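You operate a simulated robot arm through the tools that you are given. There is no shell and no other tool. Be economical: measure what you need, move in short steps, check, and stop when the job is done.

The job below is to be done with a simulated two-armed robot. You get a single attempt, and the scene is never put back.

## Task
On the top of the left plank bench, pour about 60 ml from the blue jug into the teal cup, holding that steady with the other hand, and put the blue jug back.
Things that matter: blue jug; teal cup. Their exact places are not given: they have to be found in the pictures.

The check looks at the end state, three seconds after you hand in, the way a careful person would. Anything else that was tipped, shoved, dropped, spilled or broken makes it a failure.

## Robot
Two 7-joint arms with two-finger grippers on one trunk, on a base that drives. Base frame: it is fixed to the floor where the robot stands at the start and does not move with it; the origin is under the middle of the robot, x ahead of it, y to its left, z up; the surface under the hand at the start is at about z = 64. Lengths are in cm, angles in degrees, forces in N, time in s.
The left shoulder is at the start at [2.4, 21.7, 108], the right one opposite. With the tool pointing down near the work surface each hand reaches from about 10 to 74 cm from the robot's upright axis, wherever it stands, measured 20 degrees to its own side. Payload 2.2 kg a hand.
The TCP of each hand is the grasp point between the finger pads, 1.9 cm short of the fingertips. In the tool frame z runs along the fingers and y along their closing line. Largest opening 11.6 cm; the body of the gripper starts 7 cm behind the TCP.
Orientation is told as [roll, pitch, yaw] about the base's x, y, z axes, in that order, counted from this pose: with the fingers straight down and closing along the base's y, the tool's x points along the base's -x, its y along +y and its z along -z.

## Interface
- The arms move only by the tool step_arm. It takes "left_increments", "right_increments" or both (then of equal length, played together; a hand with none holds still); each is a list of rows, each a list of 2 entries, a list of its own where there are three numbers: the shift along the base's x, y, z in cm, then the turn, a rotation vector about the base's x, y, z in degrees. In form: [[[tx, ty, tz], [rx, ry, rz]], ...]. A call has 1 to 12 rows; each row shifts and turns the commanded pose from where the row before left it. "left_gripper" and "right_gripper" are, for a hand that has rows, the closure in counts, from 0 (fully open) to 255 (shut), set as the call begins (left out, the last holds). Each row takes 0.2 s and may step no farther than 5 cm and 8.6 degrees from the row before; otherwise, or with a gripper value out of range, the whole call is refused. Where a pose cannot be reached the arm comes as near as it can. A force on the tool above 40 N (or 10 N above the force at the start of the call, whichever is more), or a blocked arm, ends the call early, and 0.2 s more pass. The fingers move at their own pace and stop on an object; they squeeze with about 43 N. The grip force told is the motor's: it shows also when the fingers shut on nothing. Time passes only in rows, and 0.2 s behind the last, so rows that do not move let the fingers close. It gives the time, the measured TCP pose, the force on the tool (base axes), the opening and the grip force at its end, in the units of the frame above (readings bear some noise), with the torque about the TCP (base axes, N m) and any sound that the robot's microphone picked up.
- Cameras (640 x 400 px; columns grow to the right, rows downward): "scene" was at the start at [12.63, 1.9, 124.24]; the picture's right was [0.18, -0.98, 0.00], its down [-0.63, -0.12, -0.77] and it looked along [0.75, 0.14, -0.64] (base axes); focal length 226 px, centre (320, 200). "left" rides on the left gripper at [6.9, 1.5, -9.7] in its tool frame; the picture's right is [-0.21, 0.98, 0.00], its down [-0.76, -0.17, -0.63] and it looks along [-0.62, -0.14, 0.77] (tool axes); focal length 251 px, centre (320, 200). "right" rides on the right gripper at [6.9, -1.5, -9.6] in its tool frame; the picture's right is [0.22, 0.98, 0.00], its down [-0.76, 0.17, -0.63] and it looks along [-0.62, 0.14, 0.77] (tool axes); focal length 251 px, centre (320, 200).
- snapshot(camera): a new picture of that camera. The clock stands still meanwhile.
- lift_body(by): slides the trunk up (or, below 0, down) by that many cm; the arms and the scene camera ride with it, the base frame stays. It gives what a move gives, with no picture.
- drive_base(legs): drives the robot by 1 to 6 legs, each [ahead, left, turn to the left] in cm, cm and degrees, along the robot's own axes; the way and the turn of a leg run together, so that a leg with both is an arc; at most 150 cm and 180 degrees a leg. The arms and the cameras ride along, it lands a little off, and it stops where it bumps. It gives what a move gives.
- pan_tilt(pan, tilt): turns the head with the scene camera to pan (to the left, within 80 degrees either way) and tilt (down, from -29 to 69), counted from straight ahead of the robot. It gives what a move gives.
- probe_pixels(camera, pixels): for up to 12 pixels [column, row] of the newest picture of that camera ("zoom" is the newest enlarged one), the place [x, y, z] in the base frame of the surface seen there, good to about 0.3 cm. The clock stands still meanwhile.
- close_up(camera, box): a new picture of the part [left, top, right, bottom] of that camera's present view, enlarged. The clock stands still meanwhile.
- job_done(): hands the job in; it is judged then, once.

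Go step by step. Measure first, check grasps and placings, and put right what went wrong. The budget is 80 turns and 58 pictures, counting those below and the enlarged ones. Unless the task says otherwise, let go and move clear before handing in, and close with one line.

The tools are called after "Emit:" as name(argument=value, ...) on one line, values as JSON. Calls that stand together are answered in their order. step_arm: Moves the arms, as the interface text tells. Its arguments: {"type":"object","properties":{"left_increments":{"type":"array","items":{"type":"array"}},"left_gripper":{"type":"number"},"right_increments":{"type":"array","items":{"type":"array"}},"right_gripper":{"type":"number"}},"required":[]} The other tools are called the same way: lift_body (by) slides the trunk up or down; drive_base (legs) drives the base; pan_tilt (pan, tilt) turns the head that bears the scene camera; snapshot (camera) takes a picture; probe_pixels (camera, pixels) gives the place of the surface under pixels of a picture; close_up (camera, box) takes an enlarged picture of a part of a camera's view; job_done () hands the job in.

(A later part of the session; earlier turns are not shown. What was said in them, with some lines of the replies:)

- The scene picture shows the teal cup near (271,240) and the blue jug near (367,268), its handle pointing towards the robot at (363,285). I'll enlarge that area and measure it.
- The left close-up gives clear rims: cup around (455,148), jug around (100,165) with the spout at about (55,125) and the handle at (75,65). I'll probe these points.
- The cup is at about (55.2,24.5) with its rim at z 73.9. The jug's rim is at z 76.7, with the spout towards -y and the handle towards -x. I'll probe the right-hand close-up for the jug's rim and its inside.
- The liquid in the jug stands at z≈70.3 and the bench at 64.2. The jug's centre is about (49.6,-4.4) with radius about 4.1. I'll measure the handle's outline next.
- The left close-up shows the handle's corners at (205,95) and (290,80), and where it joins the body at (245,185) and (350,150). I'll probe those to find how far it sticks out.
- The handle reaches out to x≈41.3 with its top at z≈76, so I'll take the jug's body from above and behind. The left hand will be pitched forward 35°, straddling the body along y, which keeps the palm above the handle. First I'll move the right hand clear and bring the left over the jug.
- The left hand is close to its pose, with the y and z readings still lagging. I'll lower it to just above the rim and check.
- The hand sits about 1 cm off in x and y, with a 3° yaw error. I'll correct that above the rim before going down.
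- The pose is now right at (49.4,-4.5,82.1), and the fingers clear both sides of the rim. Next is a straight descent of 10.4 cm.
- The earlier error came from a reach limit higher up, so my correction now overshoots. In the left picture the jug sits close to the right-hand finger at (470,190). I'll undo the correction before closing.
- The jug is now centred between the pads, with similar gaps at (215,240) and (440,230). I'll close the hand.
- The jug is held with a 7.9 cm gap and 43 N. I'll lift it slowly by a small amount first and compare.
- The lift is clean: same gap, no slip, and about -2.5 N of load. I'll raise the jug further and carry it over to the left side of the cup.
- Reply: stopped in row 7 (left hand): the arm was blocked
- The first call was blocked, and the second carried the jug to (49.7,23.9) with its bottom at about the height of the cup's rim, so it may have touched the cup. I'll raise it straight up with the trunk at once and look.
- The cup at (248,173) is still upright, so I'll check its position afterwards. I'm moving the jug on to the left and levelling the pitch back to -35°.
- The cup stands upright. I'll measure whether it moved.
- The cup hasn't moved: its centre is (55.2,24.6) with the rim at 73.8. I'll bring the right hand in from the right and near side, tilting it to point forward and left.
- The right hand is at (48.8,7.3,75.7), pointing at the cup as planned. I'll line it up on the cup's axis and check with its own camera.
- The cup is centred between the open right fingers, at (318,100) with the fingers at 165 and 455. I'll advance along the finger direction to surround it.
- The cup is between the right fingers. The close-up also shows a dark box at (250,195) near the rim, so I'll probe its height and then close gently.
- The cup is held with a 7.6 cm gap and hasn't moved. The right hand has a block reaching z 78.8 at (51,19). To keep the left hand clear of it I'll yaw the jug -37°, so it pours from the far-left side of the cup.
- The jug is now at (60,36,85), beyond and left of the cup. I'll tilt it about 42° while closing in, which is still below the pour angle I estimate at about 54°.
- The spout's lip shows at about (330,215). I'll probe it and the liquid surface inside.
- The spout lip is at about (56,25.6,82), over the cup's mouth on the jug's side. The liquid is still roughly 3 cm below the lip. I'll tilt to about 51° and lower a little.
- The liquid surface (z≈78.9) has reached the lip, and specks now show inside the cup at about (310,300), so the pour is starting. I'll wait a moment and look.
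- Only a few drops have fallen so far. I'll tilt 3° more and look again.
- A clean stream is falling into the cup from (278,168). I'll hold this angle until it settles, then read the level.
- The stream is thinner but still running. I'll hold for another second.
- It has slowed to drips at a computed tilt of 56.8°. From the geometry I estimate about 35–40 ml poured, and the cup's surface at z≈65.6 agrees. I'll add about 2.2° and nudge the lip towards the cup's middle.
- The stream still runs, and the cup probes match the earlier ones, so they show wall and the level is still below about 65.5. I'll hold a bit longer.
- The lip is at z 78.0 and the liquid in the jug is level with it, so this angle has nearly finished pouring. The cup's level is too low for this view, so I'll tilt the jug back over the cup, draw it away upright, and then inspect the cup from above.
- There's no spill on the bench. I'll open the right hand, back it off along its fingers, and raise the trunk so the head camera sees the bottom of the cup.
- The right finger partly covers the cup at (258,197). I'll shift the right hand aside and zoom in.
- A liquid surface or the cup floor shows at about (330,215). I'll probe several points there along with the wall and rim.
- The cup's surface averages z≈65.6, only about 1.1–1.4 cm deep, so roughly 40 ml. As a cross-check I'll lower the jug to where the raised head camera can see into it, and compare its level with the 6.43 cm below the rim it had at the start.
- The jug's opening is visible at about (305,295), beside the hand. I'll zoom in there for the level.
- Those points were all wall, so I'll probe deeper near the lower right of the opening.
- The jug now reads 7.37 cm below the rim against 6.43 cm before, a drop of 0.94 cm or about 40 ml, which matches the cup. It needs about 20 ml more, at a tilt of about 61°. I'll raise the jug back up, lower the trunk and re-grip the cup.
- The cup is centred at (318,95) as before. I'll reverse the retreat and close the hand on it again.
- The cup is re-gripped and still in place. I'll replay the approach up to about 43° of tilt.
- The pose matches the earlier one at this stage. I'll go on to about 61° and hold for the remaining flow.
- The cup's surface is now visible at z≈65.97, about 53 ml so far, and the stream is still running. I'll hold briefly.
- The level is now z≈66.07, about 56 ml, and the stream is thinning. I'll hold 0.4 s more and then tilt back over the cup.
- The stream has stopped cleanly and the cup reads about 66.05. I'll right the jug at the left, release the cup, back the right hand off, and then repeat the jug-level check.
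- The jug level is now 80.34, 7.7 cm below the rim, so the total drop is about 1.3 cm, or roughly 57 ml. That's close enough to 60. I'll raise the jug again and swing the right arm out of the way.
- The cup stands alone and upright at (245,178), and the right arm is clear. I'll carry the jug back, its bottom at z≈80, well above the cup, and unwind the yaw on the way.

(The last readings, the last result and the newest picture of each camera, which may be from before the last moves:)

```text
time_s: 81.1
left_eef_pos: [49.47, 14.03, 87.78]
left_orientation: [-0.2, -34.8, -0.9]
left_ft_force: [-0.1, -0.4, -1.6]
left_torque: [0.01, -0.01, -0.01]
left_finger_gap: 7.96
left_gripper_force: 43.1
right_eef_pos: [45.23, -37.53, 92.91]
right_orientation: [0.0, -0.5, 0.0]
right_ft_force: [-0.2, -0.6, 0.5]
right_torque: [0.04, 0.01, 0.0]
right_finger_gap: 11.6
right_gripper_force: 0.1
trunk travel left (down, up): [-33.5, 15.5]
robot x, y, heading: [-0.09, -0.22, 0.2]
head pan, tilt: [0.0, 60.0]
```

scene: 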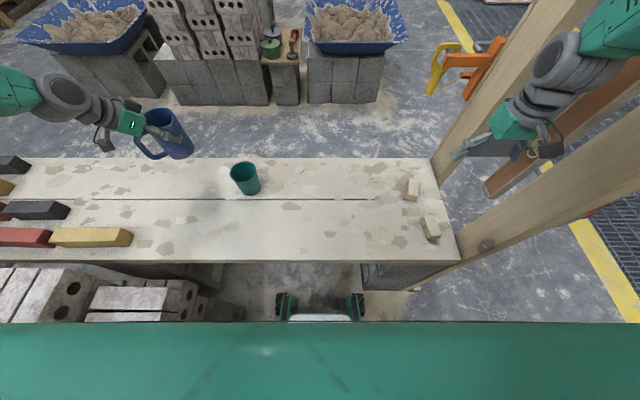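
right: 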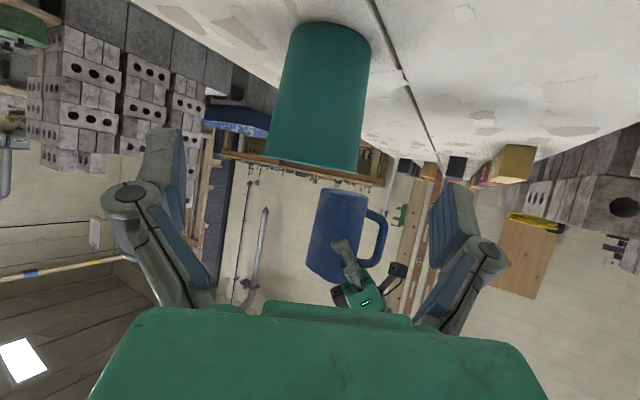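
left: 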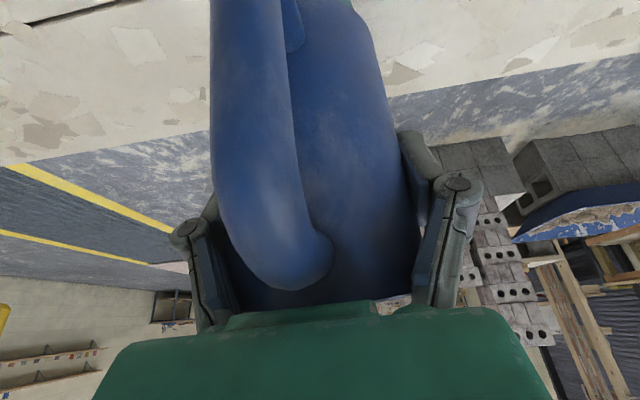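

The jug is past the cup. I'll continue to its original spot at y≈-4.5 while easing down.

Emit:
step_arm(left_increments=[[[0, -1.5, -0.3], [0, 0, 0]], [[0, -2.5, -0.7], [0, 0, 0]], [[0, -3, -1], [0, 0, 0]], [[0, -3, -1], [0, 0, 0.9]], [[0, -3, -1], [0, 0, 0]], [[0, -2.8, -1], [0, 0, 0]], [[0, -1.8, -1], [0, 0, 0]], [[0, -0.9, -1], [0, 0, 0]], [[0, 0, 0], [0, 0, 0]], [[0, 0, 0], [0, 0, 0]]])

```text
time_s: 83.3
left_eef_pos: [49.74, -4.68, 80.72]
left_orientation: [-0.2, -34.8, 0.1]
left_ft_force: [-0.1, -0.8, -1.6]
left_torque: [0.01, 0.03, -0.01]
left_finger_gap: 7.94
left_gripper_force: 42.4
right_eef_pos: [45.27, -37.55, 92.91]
right_orientation: [0.1, -0.5, 0.0]
right_ft_force: [-0.2, -0.6, 0.3]
right_torque: [0.02, -0.01, 0.0]
right_finger_gap: 11.6
right_gripper_force: 0.1
trunk travel left (down, up): [-33.5, 15.5]
robot x, y, heading: [-0.22, 0.23, -0.2]
head pan, tilt: [0.0, 60.0]
```

The jug is above its original spot. I'll lower it, slowing down near contact because it may sit about 0.5 cm lower in the grip.

Emit:
step_arm(left_increments=[[[0, 0, -1.5], [0, 0, 0]], [[0, 0, -2], [0, 0, 0]], [[0, 0, -2], [0, 0, 0]], [[0, 0, -1.5], [0, 0, 0]], [[0, 0, -0.6], [0, 0, 0]], [[0, 0, 0], [0, 0, 0]], [[0, 0, 0], [0, 0, 0]]])

Emit:
snapshot(camera="left")

Emit:
step_arm(left_increments=[[[0, 0, -0.25], [0, 0, 0]], [[0, 0, -0.25], [0, 0, 0]], [[0, 0, 0], [0, 0, 0]]])

```text
time_s: 84.9
left_eef_pos: [49.65, -4.62, 73.23]
left_orientation: [-0.2, -34.8, 0.0]
left_ft_force: [-0.7, 0.1, -2.3]
left_torque: [0.0, 0.0, 0.02]
left_finger_gap: 7.95
left_gripper_force: 43.4
right_eef_pos: [45.3, -37.5, 92.92]
right_orientation: [0.1, -0.5, 0.1]
right_ft_force: [0.3, -0.1, 0.0]
right_torque: [0.0, -0.02, -0.01]
right_finger_gap: 11.58
right_gripper_force: 0.1
trunk travel left (down, up): [-33.5, 15.5]
robot x, y, heading: [-0.12, 0.12, -0.2]
head pan, tilt: [0.0, 60.0]
```

```text
8 pictures are left
```

left: 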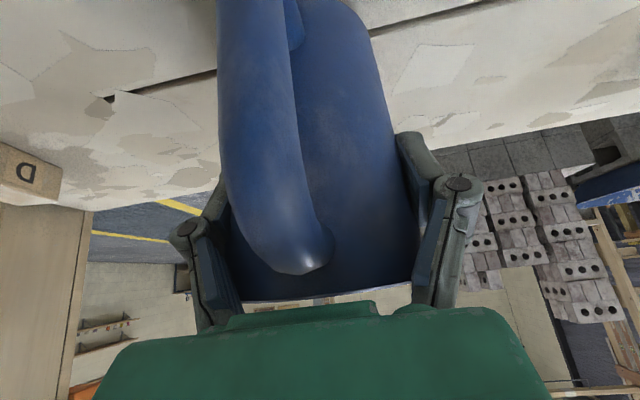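

```text
time_s: 85.7
left_eef_pos: [49.57, -4.61, 72.6]
left_orientation: [-0.1, -34.8, 0.0]
left_ft_force: [-0.6, 0.2, -2.4]
left_torque: [0.03, 0.04, 0.0]
left_finger_gap: 7.96
left_gripper_force: 42.9
right_eef_pos: [45.23, -37.4, 92.85]
right_orientation: [-0.1, -0.5, -0.1]
right_ft_force: [-1.1, -0.2, -0.4]
right_torque: [0.0, 0.0, -0.04]
right_finger_gap: 11.6
right_gripper_force: 0.0
trunk travel left (down, up): [-33.5, 15.5]
robot x, y, heading: [0.07, 0.47, -0.2]
head pan, tilt: [0.0, 60.0]
```

No contact yet at z 72.6. The jug sits slightly lower in the grip, with the handle's end at (310,270) against (305,285) before. I'll ease down in 0.2 cm steps.

Emit:
step_arm(left_increments=[[[0, 0, -0.2], [0, 0, 0]], [[0, 0, 0], [0, 0, 0]]])

Emit:
step_arm(left_increments=[[[0, 0, -0.2], [0, 0, 0]], [[0, 0, 0], [0, 0, 0]]])

Emit:
step_arm(left_increments=[[[0, 0, -0.15], [0, 0, 0]], [[0, 0, 0], [0, 0, 0]]])

```text
time_s: 86.3
left_eef_pos: [49.64, -4.51, 72.42]
left_orientation: [-0.2, -34.8, 0.1]
left_ft_force: [-0.1, 0.3, -2.9]
left_torque: [-0.03, 0.02, 0.01]
left_finger_gap: 7.94
left_gripper_force: 43.1
right_eef_pos: [45.31, -37.4, 92.92]
right_orientation: [0.0, -0.5, 0.0]
right_ft_force: [0.6, -0.7, 0.5]
right_torque: [0.01, -0.02, -0.03]
right_finger_gap: 11.62
right_gripper_force: 0.2
trunk travel left (down, up): [-33.5, 15.5]
robot x, y, heading: [-0.23, 0.21, 0.1]
head pan, tilt: [0.0, 60.0]
```

```text
time_s: 86.9
left_eef_pos: [49.63, -4.63, 72.3]
left_orientation: [-0.2, -34.8, 0.1]
left_ft_force: [0.5, 0.0, -1.6]
left_torque: [0.03, 0.01, 0.01]
left_finger_gap: 7.94
left_gripper_force: 42.8
right_eef_pos: [45.26, -37.45, 92.85]
right_orientation: [0.0, -0.5, 0.0]
right_ft_force: [0.1, 0.0, -0.1]
right_torque: [0.02, 0.01, -0.01]
right_finger_gap: 11.62
right_gripper_force: 0.1
trunk travel left (down, up): [-33.5, 15.5]
robot x, y, heading: [-0.33, -0.2, 0.1]
head pan, tilt: [0.0, 60.0]
```

```text
time_s: 87.5
left_eef_pos: [49.65, -4.66, 72.17]
left_orientation: [-0.2, -34.8, 0.0]
left_ft_force: [-1.2, -0.8, -2.7]
left_torque: [0.01, 0.02, 0.01]
left_finger_gap: 7.94
left_gripper_force: 43.1
right_eef_pos: [45.27, -37.54, 92.82]
right_orientation: [0.0, -0.5, 0.0]
right_ft_force: [0.6, 0.6, -0.4]
right_torque: [0.0, -0.04, -0.02]
right_finger_gap: 11.59
right_gripper_force: 0.0
trunk travel left (down, up): [-33.5, 15.5]
robot x, y, heading: [0.2, 0.02, 0.2]
head pan, tilt: [0.0, 60.0]
```

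Still no contact at z 72.17, so I'll continue with small steps.

Emit:
step_arm(left_increments=[[[0, 0, -0.15], [0, 0, 0]], [[0, 0, 0], [0, 0, 0]]])

Emit:
step_arm(left_increments=[[[0, 0, -0.15], [0, 0, 0]], [[0, 0, 0], [0, 0, 0]]])

Emit:
step_arm(left_increments=[[[0, 0, -0.1], [0, 0, 0]], [[0, 0, 0], [0, 0, 0]]])

```text
time_s: 88.1
left_eef_pos: [49.53, -4.53, 72.15]
left_orientation: [-0.1, -34.7, 0.1]
left_ft_force: [-0.5, 0.0, 1.4]
left_torque: [0.02, -0.09, -0.01]
left_finger_gap: 7.94
left_gripper_force: 43.1
right_eef_pos: [45.18, -37.46, 92.94]
right_orientation: [-0.1, -0.6, 0.0]
right_ft_force: [0.3, -0.2, -0.6]
right_torque: [-0.03, 0.03, -0.01]
right_finger_gap: 11.59
right_gripper_force: 0.0
trunk travel left (down, up): [-33.5, 15.5]
robot x, y, heading: [0.2, -0.06, -0.1]
head pan, tilt: [0.0, 60.0]
```

```text
time_s: 88.7
left_eef_pos: [49.62, -4.59, 71.95]
left_orientation: [-0.2, -35.0, 0.1]
left_ft_force: [-4.2, 0.4, 16.1]
left_torque: [0.41, -0.21, 0.11]
left_finger_gap: 7.97
left_gripper_force: 42.9
right_eef_pos: [45.09, -37.47, 93.04]
right_orientation: [0.0, -0.6, 0.1]
right_ft_force: [-0.8, 0.2, -0.4]
right_torque: [-0.02, 0.02, 0.0]
right_finger_gap: 11.59
right_gripper_force: 0.1
trunk travel left (down, up): [-33.5, 15.5]
robot x, y, heading: [-0.15, 0.13, 0.2]
head pan, tilt: [0.0, 60.0]
```

```text
time_s: 89.3
left_eef_pos: [49.52, -4.58, 71.99]
left_orientation: [-0.2, -35.2, 0.0]
left_ft_force: [-4.8, -0.2, 28.0]
left_torque: [0.53, -0.52, 0.07]
left_finger_gap: 7.97
left_gripper_force: 43.2
right_eef_pos: [45.09, -37.44, 93.05]
right_orientation: [0.1, -0.5, 0.0]
right_ft_force: [0.0, 0.2, -0.1]
right_torque: [-0.01, -0.02, -0.01]
right_finger_gap: 11.6
right_gripper_force: 0.0
trunk travel left (down, up): [-33.5, 15.5]
robot x, y, heading: [-0.3, -0.2, 0.1]
head pan, tilt: [0.0, 60.0]
```

Contact is firm, at +28 N. I'll back up 0.22 cm to relieve the push and then open.

Emit:
step_arm(left_increments=[[[0, 0, 0.12], [0, 0, 0]], [[0, 0, 0.1], [0, 0, 0]], [[0, 0, 0], [0, 0, 0]]])

Emit:
step_arm(left_increments=[[[0, 0, 0], [0, 0, 0]], [[0, 0, 0], [0, 0, 0]], [[0, 0, 0], [0, 0, 0]]], left_gripper=0)

Emit:
snapshot(camera="left")

```text
time_s: 90.1
left_eef_pos: [49.52, -4.63, 72.01]
left_orientation: [-0.1, -34.9, 0.1]
left_ft_force: [5.0, -3.4, 15.1]
left_torque: [-0.03, -0.96, -0.17]
left_finger_gap: 7.98
left_gripper_force: 42.5
right_eef_pos: [45.18, -37.4, 92.97]
right_orientation: [0.0, -0.7, 0.0]
right_ft_force: [-1.2, 0.1, -0.3]
right_torque: [-0.02, 0.03, 0.0]
right_finger_gap: 11.59
right_gripper_force: 0.0
trunk travel left (down, up): [-33.5, 15.5]
robot x, y, heading: [-0.02, -0.04, 0.2]
head pan, tilt: [0.0, 60.0]
```

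```text
time_s: 90.9
left_eef_pos: [49.48, -4.63, 71.95]
left_orientation: [-0.3, -34.7, 0.1]
left_ft_force: [-0.5, 0.7, 0.1]
left_torque: [0.02, 0.03, -0.02]
left_finger_gap: 11.59
left_gripper_force: 0.1
right_eef_pos: [45.22, -37.44, 92.87]
right_orientation: [0.0, -0.4, 0.0]
right_ft_force: [-0.4, -0.5, 0.0]
right_torque: [0.02, 0.01, 0.01]
right_finger_gap: 11.58
right_gripper_force: 0.0
trunk travel left (down, up): [-33.5, 15.5]
robot x, y, heading: [0.04, 0.12, -0.0]
head pan, tilt: [0.0, 60.0]
```

```text
7 pictures are left
```

left: 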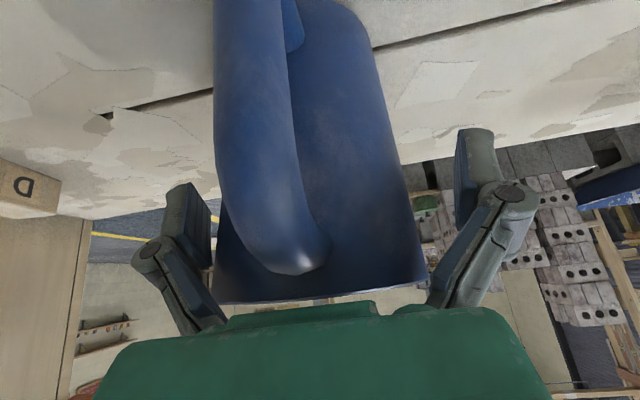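

The fingers are clear on both sides. I'll rise straight up, move aside and take a look.

Emit:
step_arm(left_increments=[[[0, 0, 1], [0, 0, 0]], [[0, 0, 2], [0, 0, 0]], [[0, 0, 2.5], [0, 0, 0]], [[0, 0, 3], [0, 0, 0]], [[0, 0, 3], [0, 0, 0]], [[0, 0, 2.5], [0, 0, 0]], [[0, 0, 0], [0, 0, 0]]])

Emit:
lift_body(by=12)

Emit:
step_arm(left_increments=[[[-2, 4, 0], [0, 0, 0]], [[-2, 4, 0], [0, 0, 0]], [[-2, 4, 0], [0, 0, 0]], [[-2, 4, 0], [0, 0, 0]], [[0, 4.5, 0], [0, 0, 0]], [[0, 4.5, 0], [0, 0, 0]], [[0, 4.5, 0], [0, 0, 0]], [[0, 4.5, 0], [0, 0, 0]], [[0, 4.5, 0], [0, 0, 0]], [[0, 0, 0], [0, 0, 0]]])

Emit:
snapshot(camera="scene")

```text
time_s: 92.5
left_eef_pos: [49.5, -4.64, 86.12]
left_orientation: [-0.2, -34.7, 0.1]
left_ft_force: [-0.8, -0.4, 0.6]
left_torque: [-0.04, 0.0, -0.01]
left_finger_gap: 11.59
left_gripper_force: 0.0
right_eef_pos: [45.34, -37.38, 92.91]
right_orientation: [0.0, -0.5, 0.0]
right_ft_force: [-0.8, -0.4, -0.8]
right_torque: [-0.01, -0.01, 0.01]
right_finger_gap: 11.61
right_gripper_force: 0.0
trunk travel left (down, up): [-33.5, 15.5]
robot x, y, heading: [-0.22, 0.33, 0.1]
head pan, tilt: [0.0, 60.0]
```

```text
time_s: 94.0
left_eef_pos: [49.56, -4.62, 98.07]
left_orientation: [-0.1, -34.7, 0.2]
left_ft_force: [-0.4, 0.9, 0.6]
left_torque: [-0.03, -0.01, 0.0]
left_finger_gap: 11.61
left_gripper_force: 0.0
right_eef_pos: [45.23, -37.52, 104.77]
right_orientation: [-0.1, -0.6, 0.1]
right_ft_force: [0.2, -0.1, -0.4]
right_torque: [0.03, 0.02, 0.03]
right_finger_gap: 11.61
right_gripper_force: 0.1
trunk travel left (down, up): [-45.5, 3.5]
robot x, y, heading: [-0.22, 0.1, -0.2]
head pan, tilt: [0.0, 60.0]
```

```text
time_s: 96.2
left_eef_pos: [41.92, 34.14, 97.85]
left_orientation: [-0.3, -34.8, 0.2]
left_ft_force: [-0.4, 0.2, -0.2]
left_torque: [-0.02, 0.02, 0.01]
left_finger_gap: 11.6
left_gripper_force: 0.0
right_eef_pos: [45.24, -37.26, 105.06]
right_orientation: [0.0, -0.5, 0.1]
right_ft_force: [-0.9, -1.3, 0.2]
right_torque: [-0.01, 0.01, 0.01]
right_finger_gap: 11.58
right_gripper_force: 0.1
trunk travel left (down, up): [-45.5, 3.5]
robot x, y, heading: [-0.0, -0.36, -0.0]
head pan, tilt: [0.0, 60.0]
```

```text
6 pictures are left
```

scene: 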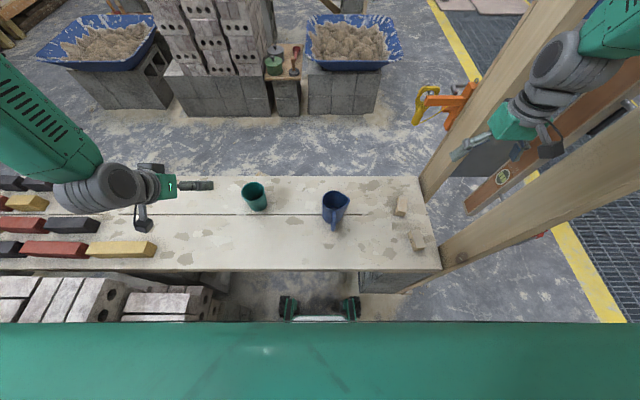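

Both vessels stand upright and the hands are clear. One enlarged look will check for spills and the final levels.

Emit:
close_up(camera="scene", box=[225, 165, 365, 245])

Emit:
probe_pixels(camera="zoom", pixels=[[140, 170], [148, 166], [132, 172], [110, 140], [170, 140], [485, 140], [560, 155], [500, 190], [510, 128], [525, 180], [535, 172], [495, 270]])

```text
4.57 times, centred on (295, 205) of scene
```

zoom: 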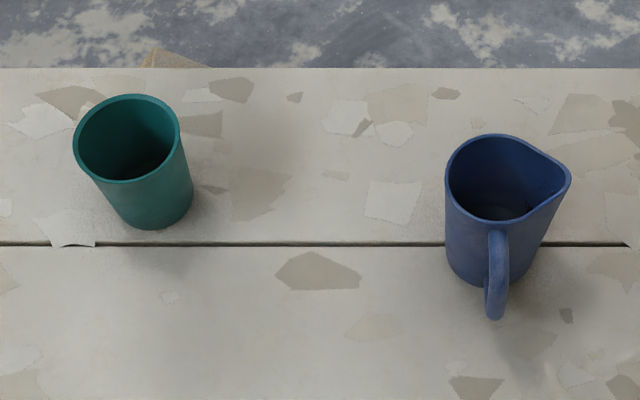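

```text
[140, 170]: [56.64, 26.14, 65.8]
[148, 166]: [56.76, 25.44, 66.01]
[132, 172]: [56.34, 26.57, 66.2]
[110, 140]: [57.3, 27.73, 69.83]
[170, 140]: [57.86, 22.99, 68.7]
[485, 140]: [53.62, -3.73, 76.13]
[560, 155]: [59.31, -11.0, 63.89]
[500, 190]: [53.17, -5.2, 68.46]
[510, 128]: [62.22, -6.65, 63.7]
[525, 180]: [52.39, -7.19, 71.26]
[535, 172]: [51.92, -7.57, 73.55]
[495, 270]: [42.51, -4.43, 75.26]
```

Both vessels stand upright at their spots, the bench is dry, and the cup's level is about 66.0, which is roughly 55–60 ml. I'm handing in.

Emit:
job_done()

```text
The job is handed in.
```

I poured about 57 ml (estimated from the drop in the jug's level) into the teal cup while the right hand held it. The blue jug is back where it stood, nothing spilled, and both hands are clear.
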